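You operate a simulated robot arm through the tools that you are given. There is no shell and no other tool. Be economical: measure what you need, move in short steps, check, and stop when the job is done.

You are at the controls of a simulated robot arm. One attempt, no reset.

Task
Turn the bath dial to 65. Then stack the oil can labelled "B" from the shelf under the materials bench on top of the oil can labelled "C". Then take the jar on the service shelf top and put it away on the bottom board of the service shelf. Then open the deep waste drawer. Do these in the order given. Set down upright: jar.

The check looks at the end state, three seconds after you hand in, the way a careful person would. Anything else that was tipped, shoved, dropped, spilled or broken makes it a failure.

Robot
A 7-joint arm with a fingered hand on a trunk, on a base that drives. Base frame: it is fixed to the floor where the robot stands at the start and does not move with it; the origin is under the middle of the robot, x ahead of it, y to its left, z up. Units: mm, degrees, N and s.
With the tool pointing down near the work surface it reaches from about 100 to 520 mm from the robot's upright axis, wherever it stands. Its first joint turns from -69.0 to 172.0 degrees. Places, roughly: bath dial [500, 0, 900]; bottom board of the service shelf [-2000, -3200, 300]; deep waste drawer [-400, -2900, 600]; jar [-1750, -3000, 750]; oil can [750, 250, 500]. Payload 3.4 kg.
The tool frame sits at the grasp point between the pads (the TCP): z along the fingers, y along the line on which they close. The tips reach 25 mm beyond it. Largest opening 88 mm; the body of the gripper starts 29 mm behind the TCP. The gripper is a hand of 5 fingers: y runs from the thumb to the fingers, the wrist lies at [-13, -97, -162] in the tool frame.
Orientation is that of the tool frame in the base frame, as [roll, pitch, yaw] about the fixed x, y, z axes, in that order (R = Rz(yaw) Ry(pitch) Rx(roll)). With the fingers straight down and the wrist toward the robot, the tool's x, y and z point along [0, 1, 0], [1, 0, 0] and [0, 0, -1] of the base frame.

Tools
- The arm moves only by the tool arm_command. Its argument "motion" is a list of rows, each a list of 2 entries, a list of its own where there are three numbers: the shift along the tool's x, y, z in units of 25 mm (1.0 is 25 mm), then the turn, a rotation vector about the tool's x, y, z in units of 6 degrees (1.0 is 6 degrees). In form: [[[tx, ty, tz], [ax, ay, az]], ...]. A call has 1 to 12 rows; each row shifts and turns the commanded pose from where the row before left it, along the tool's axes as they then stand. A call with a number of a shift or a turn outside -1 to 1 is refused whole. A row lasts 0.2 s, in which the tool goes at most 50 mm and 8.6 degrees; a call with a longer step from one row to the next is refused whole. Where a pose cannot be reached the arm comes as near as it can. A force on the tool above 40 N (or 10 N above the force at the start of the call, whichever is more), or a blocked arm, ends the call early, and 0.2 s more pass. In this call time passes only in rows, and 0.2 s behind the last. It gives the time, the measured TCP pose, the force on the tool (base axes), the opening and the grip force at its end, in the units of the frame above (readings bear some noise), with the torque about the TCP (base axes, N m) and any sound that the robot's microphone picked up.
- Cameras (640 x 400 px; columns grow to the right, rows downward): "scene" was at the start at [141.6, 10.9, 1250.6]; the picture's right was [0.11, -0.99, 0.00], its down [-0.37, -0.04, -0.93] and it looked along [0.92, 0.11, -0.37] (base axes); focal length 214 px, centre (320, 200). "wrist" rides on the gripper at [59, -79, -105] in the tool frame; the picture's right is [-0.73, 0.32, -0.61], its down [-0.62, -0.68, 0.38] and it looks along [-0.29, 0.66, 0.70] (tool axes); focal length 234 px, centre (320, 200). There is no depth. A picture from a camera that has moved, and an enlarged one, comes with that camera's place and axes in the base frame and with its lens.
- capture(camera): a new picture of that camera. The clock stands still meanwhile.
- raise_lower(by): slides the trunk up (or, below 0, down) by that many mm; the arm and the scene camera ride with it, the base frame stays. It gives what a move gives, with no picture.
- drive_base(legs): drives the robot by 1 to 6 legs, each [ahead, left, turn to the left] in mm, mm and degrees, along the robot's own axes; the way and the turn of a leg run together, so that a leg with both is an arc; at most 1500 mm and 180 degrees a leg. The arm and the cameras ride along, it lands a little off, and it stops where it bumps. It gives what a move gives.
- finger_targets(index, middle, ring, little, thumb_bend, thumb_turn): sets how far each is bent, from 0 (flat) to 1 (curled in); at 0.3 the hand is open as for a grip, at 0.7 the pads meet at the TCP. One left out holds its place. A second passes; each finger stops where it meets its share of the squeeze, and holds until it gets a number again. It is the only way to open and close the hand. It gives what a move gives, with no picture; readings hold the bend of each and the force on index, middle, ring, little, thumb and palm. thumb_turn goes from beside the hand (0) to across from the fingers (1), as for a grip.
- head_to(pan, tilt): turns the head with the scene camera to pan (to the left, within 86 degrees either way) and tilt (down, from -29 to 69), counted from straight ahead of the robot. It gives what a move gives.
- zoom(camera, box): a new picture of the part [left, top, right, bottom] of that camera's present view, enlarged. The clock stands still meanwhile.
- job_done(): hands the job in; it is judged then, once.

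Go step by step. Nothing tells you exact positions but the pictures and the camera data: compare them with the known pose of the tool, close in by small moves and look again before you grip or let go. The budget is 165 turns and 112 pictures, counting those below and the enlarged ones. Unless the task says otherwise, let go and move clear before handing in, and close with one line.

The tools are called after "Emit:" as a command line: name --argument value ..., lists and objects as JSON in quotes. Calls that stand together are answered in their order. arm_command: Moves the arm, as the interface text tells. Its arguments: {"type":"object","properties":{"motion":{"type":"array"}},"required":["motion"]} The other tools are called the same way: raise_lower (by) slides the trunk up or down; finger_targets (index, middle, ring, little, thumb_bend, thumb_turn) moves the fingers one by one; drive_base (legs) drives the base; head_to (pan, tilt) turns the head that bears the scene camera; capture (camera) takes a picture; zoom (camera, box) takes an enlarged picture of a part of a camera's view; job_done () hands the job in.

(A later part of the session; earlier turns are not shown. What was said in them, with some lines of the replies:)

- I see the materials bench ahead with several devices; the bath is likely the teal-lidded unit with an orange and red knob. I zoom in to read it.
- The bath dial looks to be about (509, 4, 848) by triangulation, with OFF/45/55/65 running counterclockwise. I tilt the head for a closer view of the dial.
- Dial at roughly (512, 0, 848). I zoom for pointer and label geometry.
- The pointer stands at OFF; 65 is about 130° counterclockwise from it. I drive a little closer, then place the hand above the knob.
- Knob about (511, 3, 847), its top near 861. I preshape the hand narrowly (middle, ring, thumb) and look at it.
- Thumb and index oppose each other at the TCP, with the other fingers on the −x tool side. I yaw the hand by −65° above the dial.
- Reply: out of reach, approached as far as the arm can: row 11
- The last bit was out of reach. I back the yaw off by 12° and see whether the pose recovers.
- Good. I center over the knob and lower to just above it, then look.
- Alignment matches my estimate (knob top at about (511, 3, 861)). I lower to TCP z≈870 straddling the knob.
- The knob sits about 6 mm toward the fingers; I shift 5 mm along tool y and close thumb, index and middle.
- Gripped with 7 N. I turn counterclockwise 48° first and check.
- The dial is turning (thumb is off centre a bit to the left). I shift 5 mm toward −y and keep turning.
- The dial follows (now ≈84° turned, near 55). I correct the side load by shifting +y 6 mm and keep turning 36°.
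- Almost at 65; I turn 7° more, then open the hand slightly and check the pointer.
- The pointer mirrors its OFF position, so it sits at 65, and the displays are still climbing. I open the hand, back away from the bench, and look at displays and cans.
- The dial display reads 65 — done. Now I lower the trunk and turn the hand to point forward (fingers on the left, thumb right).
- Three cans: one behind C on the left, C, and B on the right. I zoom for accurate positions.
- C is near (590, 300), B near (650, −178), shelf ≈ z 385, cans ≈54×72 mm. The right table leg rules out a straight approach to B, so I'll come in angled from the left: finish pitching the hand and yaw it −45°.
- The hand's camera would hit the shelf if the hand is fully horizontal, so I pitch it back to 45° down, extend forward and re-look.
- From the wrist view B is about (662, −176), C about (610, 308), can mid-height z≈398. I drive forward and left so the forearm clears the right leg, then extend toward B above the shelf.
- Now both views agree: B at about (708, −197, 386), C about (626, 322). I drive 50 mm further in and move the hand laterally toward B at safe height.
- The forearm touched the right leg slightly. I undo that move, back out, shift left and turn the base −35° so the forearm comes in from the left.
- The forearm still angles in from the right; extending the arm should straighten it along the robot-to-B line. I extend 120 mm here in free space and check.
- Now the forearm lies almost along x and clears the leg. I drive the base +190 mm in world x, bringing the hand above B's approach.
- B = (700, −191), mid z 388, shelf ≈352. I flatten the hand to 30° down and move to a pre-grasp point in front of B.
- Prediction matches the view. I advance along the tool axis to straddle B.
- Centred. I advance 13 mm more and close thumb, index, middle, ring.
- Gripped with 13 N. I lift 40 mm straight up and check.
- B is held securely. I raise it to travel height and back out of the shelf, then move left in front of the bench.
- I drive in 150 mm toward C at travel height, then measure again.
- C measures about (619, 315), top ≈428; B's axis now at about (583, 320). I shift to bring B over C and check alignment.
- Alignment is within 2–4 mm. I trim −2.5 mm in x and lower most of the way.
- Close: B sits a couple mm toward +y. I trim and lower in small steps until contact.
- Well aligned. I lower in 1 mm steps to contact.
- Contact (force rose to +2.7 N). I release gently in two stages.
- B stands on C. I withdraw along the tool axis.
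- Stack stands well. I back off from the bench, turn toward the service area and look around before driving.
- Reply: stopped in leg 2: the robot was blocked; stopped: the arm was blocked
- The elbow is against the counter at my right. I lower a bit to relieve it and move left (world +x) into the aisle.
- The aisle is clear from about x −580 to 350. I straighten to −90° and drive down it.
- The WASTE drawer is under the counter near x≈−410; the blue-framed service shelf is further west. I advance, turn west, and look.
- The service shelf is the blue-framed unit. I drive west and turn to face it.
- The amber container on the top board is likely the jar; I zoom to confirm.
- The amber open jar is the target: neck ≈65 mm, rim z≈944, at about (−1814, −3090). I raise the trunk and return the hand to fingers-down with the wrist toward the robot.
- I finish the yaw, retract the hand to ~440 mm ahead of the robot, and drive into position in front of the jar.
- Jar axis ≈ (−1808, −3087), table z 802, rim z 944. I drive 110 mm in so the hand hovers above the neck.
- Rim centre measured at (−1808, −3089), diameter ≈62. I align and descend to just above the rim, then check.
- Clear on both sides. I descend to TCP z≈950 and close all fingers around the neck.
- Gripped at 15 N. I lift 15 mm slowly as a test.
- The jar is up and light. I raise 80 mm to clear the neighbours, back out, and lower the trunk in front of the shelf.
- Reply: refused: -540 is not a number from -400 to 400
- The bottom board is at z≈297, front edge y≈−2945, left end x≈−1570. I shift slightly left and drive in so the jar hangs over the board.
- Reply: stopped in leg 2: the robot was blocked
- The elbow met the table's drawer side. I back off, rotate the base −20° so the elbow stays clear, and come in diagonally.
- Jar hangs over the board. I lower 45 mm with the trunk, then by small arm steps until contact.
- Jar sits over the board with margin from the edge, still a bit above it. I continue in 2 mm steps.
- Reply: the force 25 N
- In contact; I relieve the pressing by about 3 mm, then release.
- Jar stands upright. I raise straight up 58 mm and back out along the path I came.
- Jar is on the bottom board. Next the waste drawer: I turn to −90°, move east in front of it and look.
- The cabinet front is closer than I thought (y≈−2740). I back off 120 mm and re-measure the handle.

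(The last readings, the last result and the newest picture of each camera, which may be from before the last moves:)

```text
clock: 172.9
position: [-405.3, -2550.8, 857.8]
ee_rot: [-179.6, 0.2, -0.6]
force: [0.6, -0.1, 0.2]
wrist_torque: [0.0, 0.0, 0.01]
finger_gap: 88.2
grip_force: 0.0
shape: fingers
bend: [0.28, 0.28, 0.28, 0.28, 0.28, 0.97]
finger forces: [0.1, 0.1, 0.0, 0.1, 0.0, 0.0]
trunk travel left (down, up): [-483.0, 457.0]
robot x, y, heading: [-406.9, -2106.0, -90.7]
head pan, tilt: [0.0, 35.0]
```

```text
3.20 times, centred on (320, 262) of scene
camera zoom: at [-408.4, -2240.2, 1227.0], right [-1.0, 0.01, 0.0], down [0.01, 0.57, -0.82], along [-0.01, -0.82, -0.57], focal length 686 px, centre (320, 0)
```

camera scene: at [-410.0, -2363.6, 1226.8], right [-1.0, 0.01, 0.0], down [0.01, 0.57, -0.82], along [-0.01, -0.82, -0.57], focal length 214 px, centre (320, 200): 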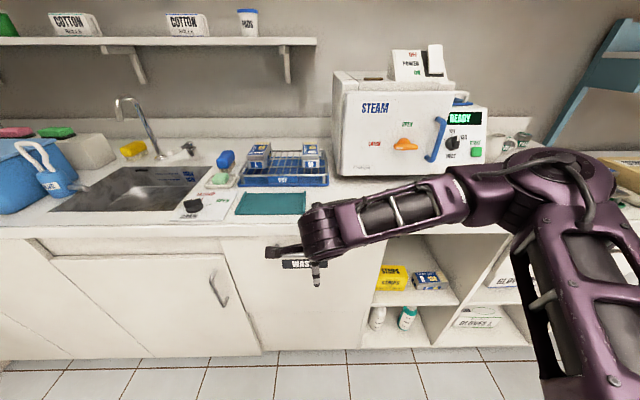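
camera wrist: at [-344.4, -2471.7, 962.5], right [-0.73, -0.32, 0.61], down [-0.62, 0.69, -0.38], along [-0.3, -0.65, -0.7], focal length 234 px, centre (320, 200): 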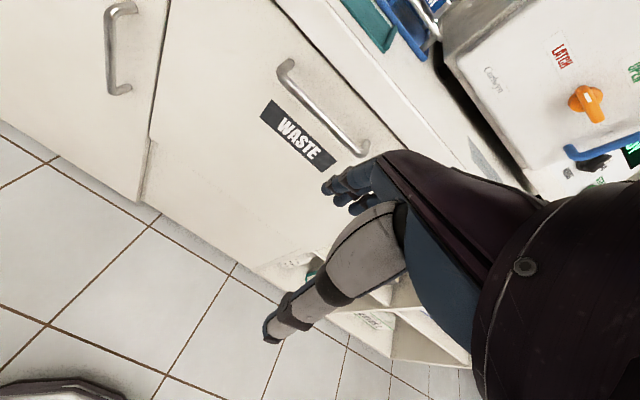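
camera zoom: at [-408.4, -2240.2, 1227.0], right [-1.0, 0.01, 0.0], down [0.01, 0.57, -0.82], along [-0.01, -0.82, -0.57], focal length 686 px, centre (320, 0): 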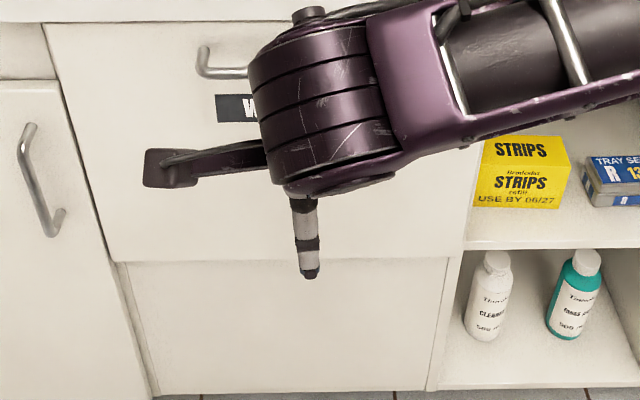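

Handle bar: x −435…−304, y ≈ −2729, z ≈ 805, face ≈ y −2760. I'll use a palm-down grip with fingers over the bar: rotate the hand forward here.

Emit:
arm_command --motion '[[[0.4, 0, 0], [-1, 0, 0]], [[0.4, 0, 0], [-1, 0, 0]], [[0.4, 0, 0], [-1, 0, 0]], [[0.4, 0, 0], [-1, 0, 0]], [[0.4, 0, 0], [-1, 0, 0]], [[0, 0, 0], [-1, 0, 0]], [[0, 0, 0], [-1, 0, 0]], [[0, 0, 0], [-1, 0, 0]]]'

Emit:
arm_command --motion '[[[0, 0, 0], [-1, 0, 0]], [[0, 0, 0], [-1, 0, 0]], [[0, 0, 0], [-1, 0, 0]], [[0, 0, 0], [-1, 0, 0]], [[0, 0, 0], [-1, 0, 0]], [[0, 0, 0], [-1, 0, 0]], [[0, 0, 0], [-1, 0, 0]]]'

Emit:
capture --camera "scene"

```text
clock: 174.7
position: [-386.5, -2591.1, 914.0]
ee_rot: [133.9, -3.6, -3.6]
force: [-0.3, 1.4, 0.7]
wrist_torque: [-0.01, -0.02, 0.02]
finger_gap: 88.5
grip_force: 0.1
shape: fingers
bend: [0.28, 0.28, 0.28, 0.28, 0.28, 0.97]
finger forces: [0.0, 0.0, 0.1, 0.0, 0.1, 0.0]
out of reach, approached as far as the arm can: row 7, 8
trunk travel left (down, up): [-483.0, 457.0]
robot x, y, heading: [-405.0, -2102.7, -90.6]
head pan, tilt: [0.0, 35.0]
```

```text
clock: 175.7
position: [-379.4, -2595.2, 1006.0]
ee_rot: [120.9, -3.1, -1.7]
force: [-0.1, 0.0, 0.1]
wrist_torque: [-0.02, 0.0, 0.04]
finger_gap: 88.5
grip_force: 0.1
shape: fingers
bend: [0.28, 0.28, 0.28, 0.28, 0.28, 0.97]
finger forces: [0.0, 0.0, 0.0, 0.1, 0.1, 0.1]
out of reach, approached as far as the arm can: row 1, 2, 3, 4, 5
trunk travel left (down, up): [-483.0, 457.0]
robot x, y, heading: [-406.1, -2103.8, -90.6]
head pan, tilt: [0.0, 35.0]
stopped in row 5: the arm was blocked; the commanded pose is now the measured one
```

```text
16 pictures are left
camera scene: at [-410.0, -2241.5, 1227.5], right [-1.0, 0.03, 0.0], down [0.02, 0.57, -0.82], along [-0.02, -0.82, -0.57], focal length 214 px, centre (320, 200)
```

scene: 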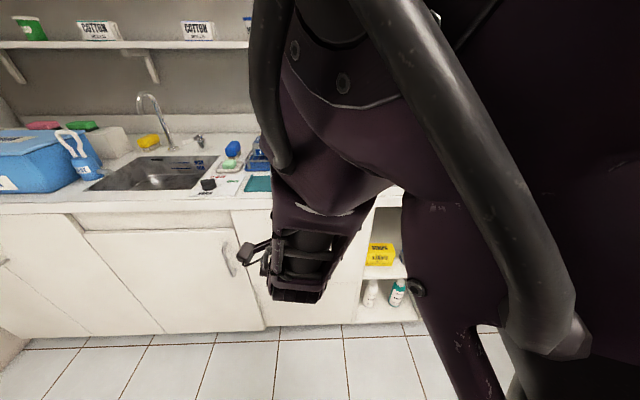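

That orientation isn't reachable. I go back to about 30° forward tilt, which is, and will hook the fingers behind the bar from above.

Emit:
arm_command --motion '[[[0, 0, 0], [1, 0, 0]], [[0, 0, 0], [1, 0, 0]], [[0, 0, 0], [1, 0, 0]], [[0, 0, 0], [1, 0, 0]], [[0, 0, 0], [1, 0, 0]]]'

Emit:
finger_targets --index 0.5 --middle 0.5 --ring 0.5 --little 0.5 --thumb_bend 0.25

Emit:
capture --camera "scene"

```text
clock: 176.9
position: [-379.8, -2594.8, 1006.4]
ee_rot: [150.8, -2.8, -1.6]
force: [0.1, -0.1, 0.0]
wrist_torque: [0.02, -0.01, -0.02]
finger_gap: 88.4
grip_force: 0.1
shape: fingers
bend: [0.28, 0.28, 0.28, 0.28, 0.28, 0.97]
finger forces: [0.0, 0.1, 0.0, 0.0, 0.1, 0.1]
trunk travel left (down, up): [-483.0, 457.0]
robot x, y, heading: [-404.4, -2104.8, -90.6]
head pan, tilt: [0.0, 35.0]
```

```text
clock: 177.9
position: [-379.2, -2595.0, 1007.2]
ee_rot: [150.7, -2.8, -1.6]
force: [0.9, 0.3, 0.2]
wrist_torque: [-0.01, 0.0, 0.0]
finger_gap: 66.4
grip_force: 0.1
shape: fingers
bend: [0.5, 0.5, 0.5, 0.5, 0.25, 0.97]
finger forces: [0.1, 0.1, 0.0, 0.0, 0.0, 0.0]
trunk travel left (down, up): [-483.0, 457.0]
robot x, y, heading: [-403.9, -2102.8, -90.7]
head pan, tilt: [0.0, 35.0]
```

```text
15 pictures are left
camera scene: at [-408.4, -2241.3, 1226.8], right [-1.0, 0.01, 0.0], down [0.01, 0.57, -0.82], along [-0.01, -0.82, -0.57], focal length 214 px, centre (320, 200)
```

scene: 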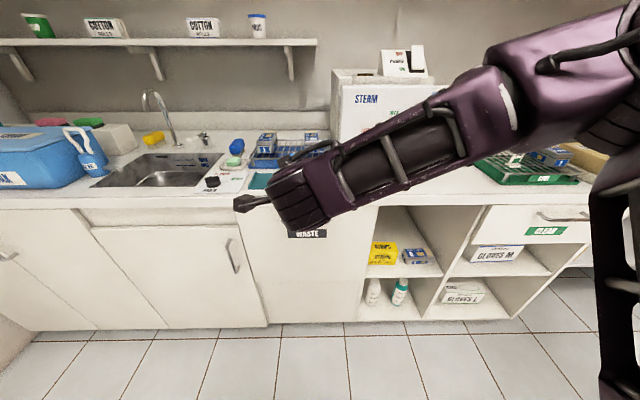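

Good pose. I lower the trunk and drive to the pre-hook position just above and in front of the bar.

Emit:
raise_lower --by -150

Emit:
drive_base --legs '[[0, 27, 0], [98, 0, 0]]'

Emit:
zoom --camera "scene" --box '[240, 190, 400, 290]'

Emit:
capture --camera "wrist"

```text
clock: 179.7
position: [-378.9, -2594.7, 857.3]
ee_rot: [150.6, -2.8, -1.6]
force: [-0.1, -1.0, 0.2]
wrist_torque: [0.03, 0.0, -0.02]
finger_gap: 66.5
grip_force: 0.0
shape: fingers
bend: [0.5, 0.5, 0.5, 0.5, 0.25, 0.97]
finger forces: [0.1, 0.0, 0.0, 0.0, 0.0, 0.0]
trunk travel left (down, up): [-333.0, 607.0]
robot x, y, heading: [-405.9, -2105.4, -90.5]
head pan, tilt: [0.0, 35.0]
```

```text
clock: 181.2
position: [-353.5, -2693.6, 856.5]
ee_rot: [150.8, -2.7, -1.6]
force: [0.2, 0.3, -0.2]
wrist_torque: [-0.01, 0.02, 0.02]
finger_gap: 66.7
grip_force: 0.0
shape: fingers
bend: [0.5, 0.5, 0.5, 0.5, 0.25, 0.97]
finger forces: [0.1, 0.0, 0.0, 0.1, 0.0, 0.1]
trunk travel left (down, up): [-333.0, 607.0]
robot x, y, heading: [-379.5, -2200.8, -90.7]
head pan, tilt: [0.0, 35.0]
```

```text
4.00 times, centred on (320, 240) of scene
camera zoom: at [-382.3, -2339.9, 1076.7], right [-1.0, 0.01, 0.0], down [0.01, 0.57, -0.82], along [-0.01, -0.82, -0.57], focal length 858 px, centre (320, 40)
```

zoom: 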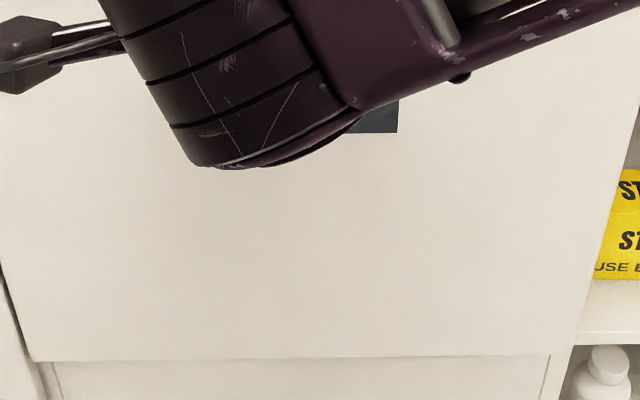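

```text
13 pictures are left
camera wrist: at [-293.5, -2573.3, 911.4], right [-0.76, 0.04, 0.65], down [-0.58, 0.42, -0.7], along [-0.3, -0.91, -0.3], focal length 234 px, centre (320, 200)
```

wrist: 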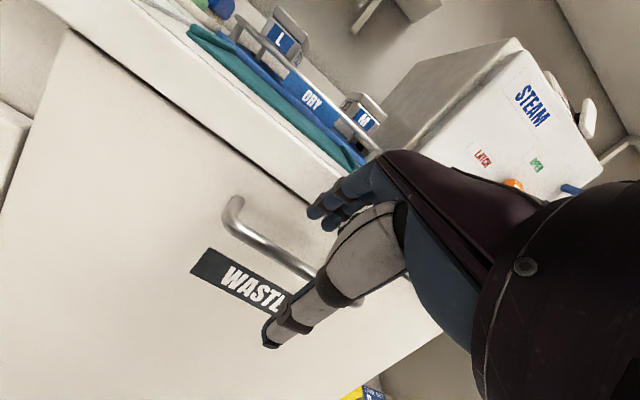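

Geometry agrees. I slide down along the tool axis, fingers behind the bar.

Emit:
arm_command --motion '[[[0, 0, 0.5], [0, 0, 0]], [[0, 0, 0.5], [0, 0, 0]], [[0, 0, 0.5], [0, 0, 0]]]'

Emit:
zoom --camera "wrist" --box '[180, 120, 436, 280]'

```text
clock: 182.0
position: [-353.1, -2711.6, 824.6]
ee_rot: [150.8, -2.8, -1.5]
force: [-0.5, -0.2, 0.2]
wrist_torque: [-0.02, 0.04, 0.01]
finger_gap: 66.6
grip_force: 0.1
shape: fingers
bend: [0.5, 0.5, 0.5, 0.5, 0.25, 0.97]
finger forces: [0.1, 0.0, 0.0, 0.1, 0.0, 0.0]
trunk travel left (down, up): [-333.0, 607.0]
robot x, y, heading: [-380.4, -2204.1, -90.8]
head pan, tilt: [0.0, 35.0]
```

```text
2.50 times, centred on (308, 200) of wrist
camera zoom: at [-292.9, -2591.2, 879.4], right [-0.76, 0.04, 0.65], down [-0.58, 0.42, -0.7], along [-0.3, -0.91, -0.3], focal length 585 px, centre (350, 200)
```

zoom: 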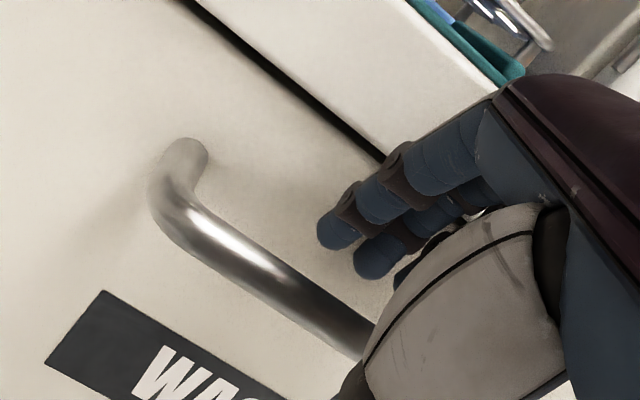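

Fingers are on the face side above the bar, no contact. I continue 22 mm further.

Emit:
arm_command --motion '[[[0, 0, 0.44], [0, 0, 0]], [[0, 0, 0.44], [0, 0, 0]]]'

Emit:
zoom --camera "wrist" --box '[180, 120, 436, 280]'

```text
clock: 182.6
position: [-351.4, -2721.4, 805.9]
ee_rot: [150.6, -2.8, -1.5]
force: [0.2, 7.6, 2.5]
wrist_torque: [-0.13, 0.02, -0.06]
finger_gap: 64.7
grip_force: 3.2
shape: fingers
bend: [0.52, 0.54, 0.5, 0.5, 0.25, 0.97]
finger forces: [1.1, 6.3, 0.1, 0.0, 0.0, 0.1]
trunk travel left (down, up): [-333.0, 607.0]
robot x, y, heading: [-383.4, -2200.8, -90.7]
head pan, tilt: [0.0, 35.0]
```

```text
2.50 times, centred on (308, 200) of wrist
camera zoom: at [-292.0, -2599.9, 860.8], right [-0.76, 0.04, 0.65], down [-0.58, 0.42, -0.7], along [-0.3, -0.91, -0.3], focal length 585 px, centre (350, 200)
```

zoom: 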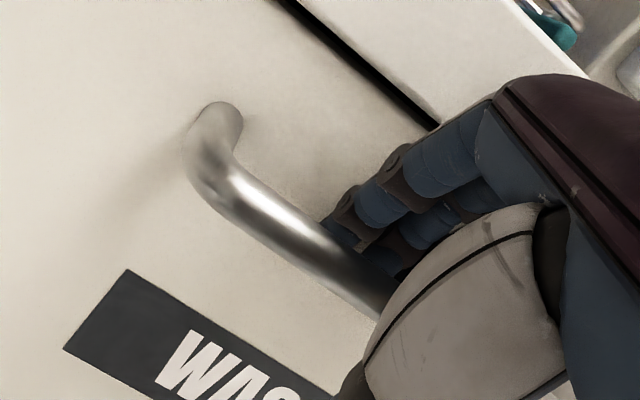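

Fingertips are behind the bar, lightly touching the face. I curl the fingers and thumb around the bar.

Emit:
finger_targets --index 0.75 --middle 0.75 --ring 0.75 --little 0.7 --thumb_bend 0.75

Emit:
drive_base --legs '[[-60, 0, 0]]'

Emit:
capture --camera "wrist"

```text
clock: 183.6
position: [-351.7, -2722.6, 804.5]
ee_rot: [150.8, -2.7, -1.7]
force: [-0.4, -1.3, -1.7]
wrist_torque: [0.02, -0.04, 0.01]
finger_gap: 0.2
grip_force: 1.5
shape: fingers
bend: [0.75, 0.75, 0.74, 0.7, 0.7, 0.97]
finger forces: [0.0, 0.0, 2.3, 0.2, 0.2, 0.1]
trunk travel left (down, up): [-333.0, 607.0]
robot x, y, heading: [-380.7, -2197.9, -90.5]
head pan, tilt: [0.0, 35.0]
```

```text
clock: 184.6
position: [-350.9, -2661.6, 805.3]
ee_rot: [150.7, -2.8, -1.6]
force: [-0.5, -0.9, -1.3]
wrist_torque: [0.01, -0.04, 0.05]
finger_gap: 0.0
grip_force: 1.4
shape: fingers
bend: [0.75, 0.75, 0.75, 0.7, 0.7, 0.97]
finger forces: [0.1, 0.1, 1.5, 0.1, 1.1, 0.0]
trunk travel left (down, up): [-333.0, 607.0]
robot x, y, heading: [-373.5, -2141.0, -90.9]
head pan, tilt: [0.0, 35.0]
```

```text
10 pictures are left
camera wrist: at [-291.3, -2541.7, 860.2], right [-0.76, 0.04, 0.65], down [-0.58, 0.42, -0.7], along [-0.3, -0.91, -0.3], focal length 234 px, centre (320, 200)
```

wrist: 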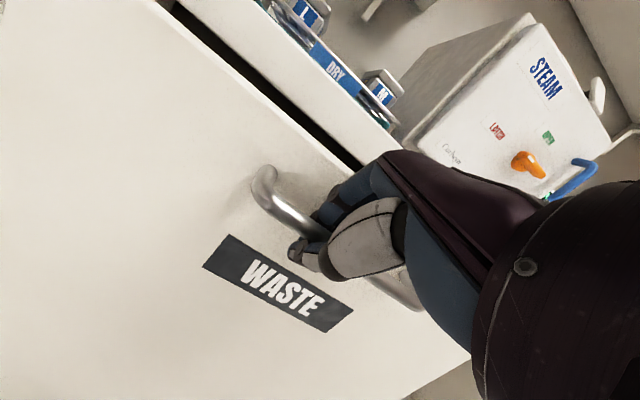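

The drawer is sliding out. I keep backing up.

Emit:
drive_base --legs '[[-220, 0, 0]]'

Emit:
capture --camera "scene"

```text
clock: 186.3
position: [-347.7, -2436.7, 805.5]
ee_rot: [150.6, -2.9, -1.4]
force: [-0.6, 0.2, -1.9]
wrist_torque: [0.01, -0.04, 0.06]
finger_gap: 0.1
grip_force: 1.1
shape: fingers
bend: [0.75, 0.75, 0.75, 0.7, 0.7, 0.97]
finger forces: [0.0, 0.1, 1.2, 0.0, 1.0, 0.0]
trunk travel left (down, up): [-333.0, 607.0]
robot x, y, heading: [-374.8, -1918.8, -90.8]
head pan, tilt: [0.0, 35.0]
```

```text
9 pictures are left
camera scene: at [-379.1, -2054.2, 1076.8], right [-1.0, 0.01, 0.0], down [0.01, 0.57, -0.82], along [-0.01, -0.82, -0.57], focal length 214 px, centre (320, 200)
```

scene: 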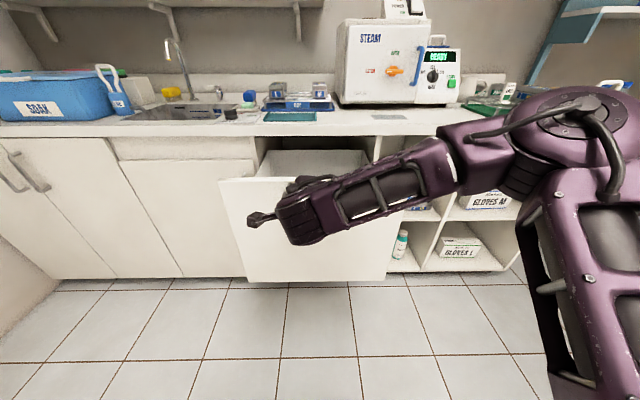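

Open by about 285 mm. I pull further with the arm to reach the stop.

Emit:
arm_command --motion '[[[0, -0.58, -0.327], [0, 0, 0]], [[0, -0.58, -0.327], [0, 0, 0]], [[0, -0.58, -0.327], [0, 0, 0]], [[0, -0.58, -0.327], [0, 0, 0]], [[0, -0.58, -0.327], [0, 0, 0]], [[0, -0.58, -0.327], [0, 0, 0]]]'

Emit:
capture --camera "wrist"

```text
clock: 186.9
position: [-348.1, -2418.1, 805.3]
ee_rot: [150.6, -3.0, -2.0]
force: [4.3, -35.9, -8.2]
wrist_torque: [0.07, -0.16, 0.75]
finger_gap: 0.0
grip_force: 19.2
shape: fingers
bend: [0.74, 0.74, 0.72, 0.62, 0.74, 0.97]
finger forces: [9.8, 6.1, 11.9, 10.8, 0.1, 0.0]
trunk travel left (down, up): [-333.0, 607.0]
robot x, y, heading: [-376.9, -1919.4, -90.7]
head pan, tilt: [0.0, 35.0]
stopped in row 2: the force on the tool passed its limit at 47 N (the readings are from after the stop); the commanded pose is now the measured one
```

```text
8 pictures are left
camera wrist: at [-287.9, -2298.1, 859.0], right [-0.76, 0.04, 0.65], down [-0.57, 0.42, -0.7], along [-0.31, -0.9, -0.3], focal length 234 px, centre (320, 200)
```

wrist: 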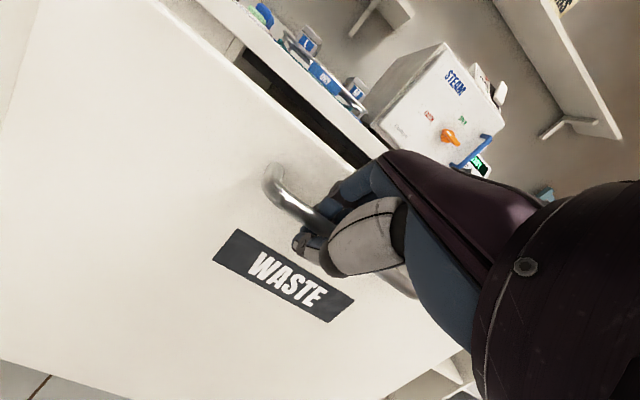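

Hit the end stop: fully open. I relieve the pull, uncurl the fingers moderately, and withdraw upward along the tool axis.

Emit:
arm_command --motion '[[[0, 0.24, 0.13], [0, 0, 0]]]'

Emit:
finger_targets --index 0.54 --middle 0.54 --ring 0.54 --little 0.54 --thumb_bend 0.25

Emit:
zoom --camera "wrist" --box '[180, 120, 436, 280]'

```text
clock: 187.3
position: [-347.4, -2420.5, 805.9]
ee_rot: [150.6, -2.9, -1.7]
force: [2.5, -20.8, -10.8]
wrist_torque: [0.06, -0.19, 0.48]
finger_gap: 0.2
grip_force: 10.9
shape: fingers
bend: [0.74, 0.74, 0.73, 0.64, 0.73, 0.97]
finger forces: [1.6, 4.6, 9.0, 6.7, 0.0, 0.1]
trunk travel left (down, up): [-333.0, 607.0]
robot x, y, heading: [-374.9, -1914.9, -90.8]
head pan, tilt: [0.0, 35.0]
```

```text
clock: 188.3
position: [-348.2, -2417.4, 808.5]
ee_rot: [150.3, -2.9, -1.8]
force: [-0.5, 0.5, 1.0]
wrist_torque: [0.0, -0.01, 0.03]
finger_gap: 61.8
grip_force: 0.2
shape: fingers
bend: [0.54, 0.54, 0.54, 0.54, 0.25, 0.97]
finger forces: [0.0, 0.1, 0.0, 0.0, 0.0, 0.0]
trunk travel left (down, up): [-333.0, 607.0]
robot x, y, heading: [-377.7, -1917.8, -90.8]
head pan, tilt: [0.0, 35.0]
```

```text
2.50 times, centred on (308, 200) of wrist
camera zoom: at [-288.3, -2296.5, 862.6], right [-0.76, 0.04, 0.65], down [-0.58, 0.42, -0.7], along [-0.3, -0.91, -0.29], focal length 585 px, centre (350, 200)
```

zoom: 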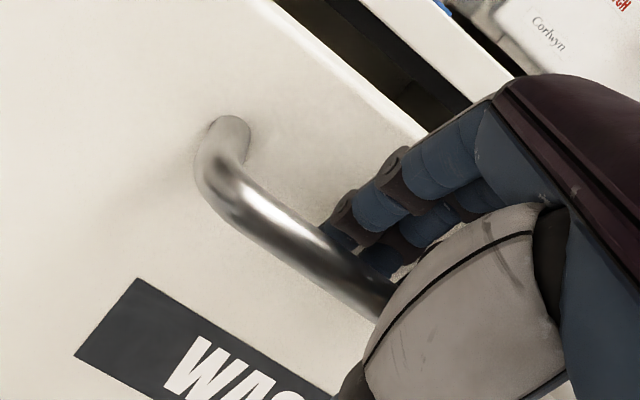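

Fingers are free. I withdraw along −z and then up, and view the result.

Emit:
arm_command --motion '[[[0, 0, -0.4], [0, 0, 0]], [[0, 0, -0.6], [0, 0, 0]], [[0, 0, -0.6], [0, 0, 0]], [[0, 0, -0.6], [0, 0, 0]], [[0, 0, -0.6], [0, 0, 0]], [[0, 0, -0.6], [0, 0, 0]]]'

Emit:
raise_lower --by 120

Emit:
capture --camera "scene"

```text
clock: 189.7
position: [-351.3, -2375.1, 882.4]
ee_rot: [150.2, -3.0, -1.7]
force: [0.2, 0.0, -0.1]
wrist_torque: [0.0, 0.02, 0.01]
finger_gap: 61.5
grip_force: 0.0
shape: fingers
bend: [0.54, 0.54, 0.54, 0.54, 0.25, 0.97]
finger forces: [0.0, 0.0, 0.0, 0.0, 0.0, 0.1]
trunk travel left (down, up): [-333.0, 607.0]
robot x, y, heading: [-375.7, -1917.6, -90.3]
head pan, tilt: [0.0, 35.0]
```

```text
clock: 191.2
position: [-351.3, -2375.4, 1002.0]
ee_rot: [150.2, -3.0, -1.8]
force: [-0.6, -0.7, 0.2]
wrist_torque: [-0.01, -0.01, -0.01]
finger_gap: 62.0
grip_force: 0.1
shape: fingers
bend: [0.54, 0.54, 0.54, 0.54, 0.25, 0.97]
finger forces: [0.1, 0.0, 0.1, 0.0, 0.0, 0.0]
trunk travel left (down, up): [-453.0, 487.0]
robot x, y, heading: [-376.9, -1915.3, -90.4]
head pan, tilt: [0.0, 35.0]
```

```text
6 pictures are left
camera scene: at [-379.0, -2055.0, 1196.8], right [-1.0, 0.01, 0.0], down [0.01, 0.57, -0.82], along [-0.01, -0.82, -0.57], focal length 214 px, centre (320, 200)
```

scene: 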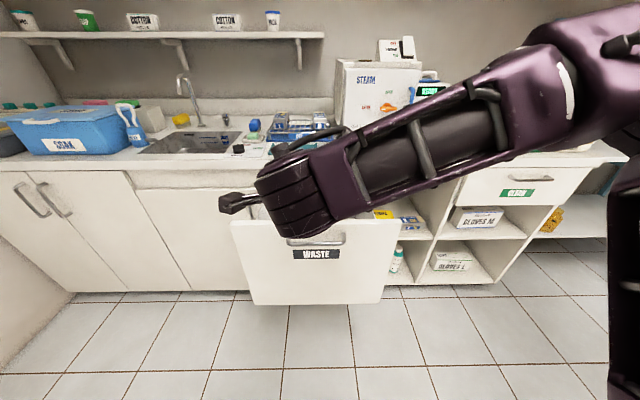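

The waste drawer stands open and the hand is clear. A last check on the jar.

Emit:
zoom --camera "scene" --box '[490, 180, 610, 255]'

```text
5.33 times, centred on (550, 218) of scene
camera zoom: at [-379.0, -2055.0, 1196.8], right [-1.0, 0.01, 0.0], down [0.01, 0.57, -0.82], along [-0.01, -0.82, -0.57], focal length 1144 px, centre (-907, 107)
```

zoom: 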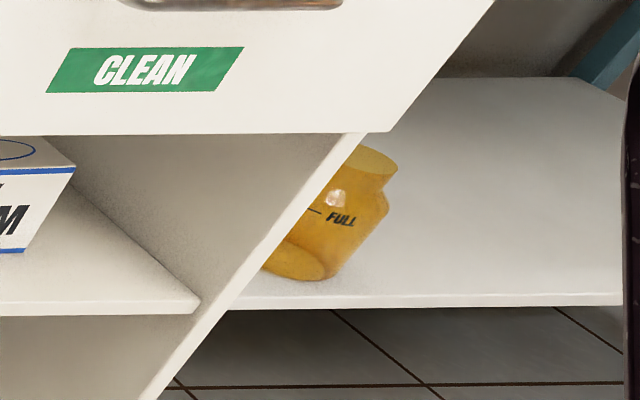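

The jar stands on the bottom board; the lean in the picture matches the wide-angle slant of the verticals around it. Everything is in place, so I hand in.

Emit:
job_done

```text
The job is handed in.
```

I turned the bath dial to 65, stacked can B on C, put the jar upright on the service shelf's bottom board and opened the waste drawer to its stop. On the way the arm bumped the bench leg, a counter and the service shelf's drawer; I saw nothing shift, but did not look back over the counter.
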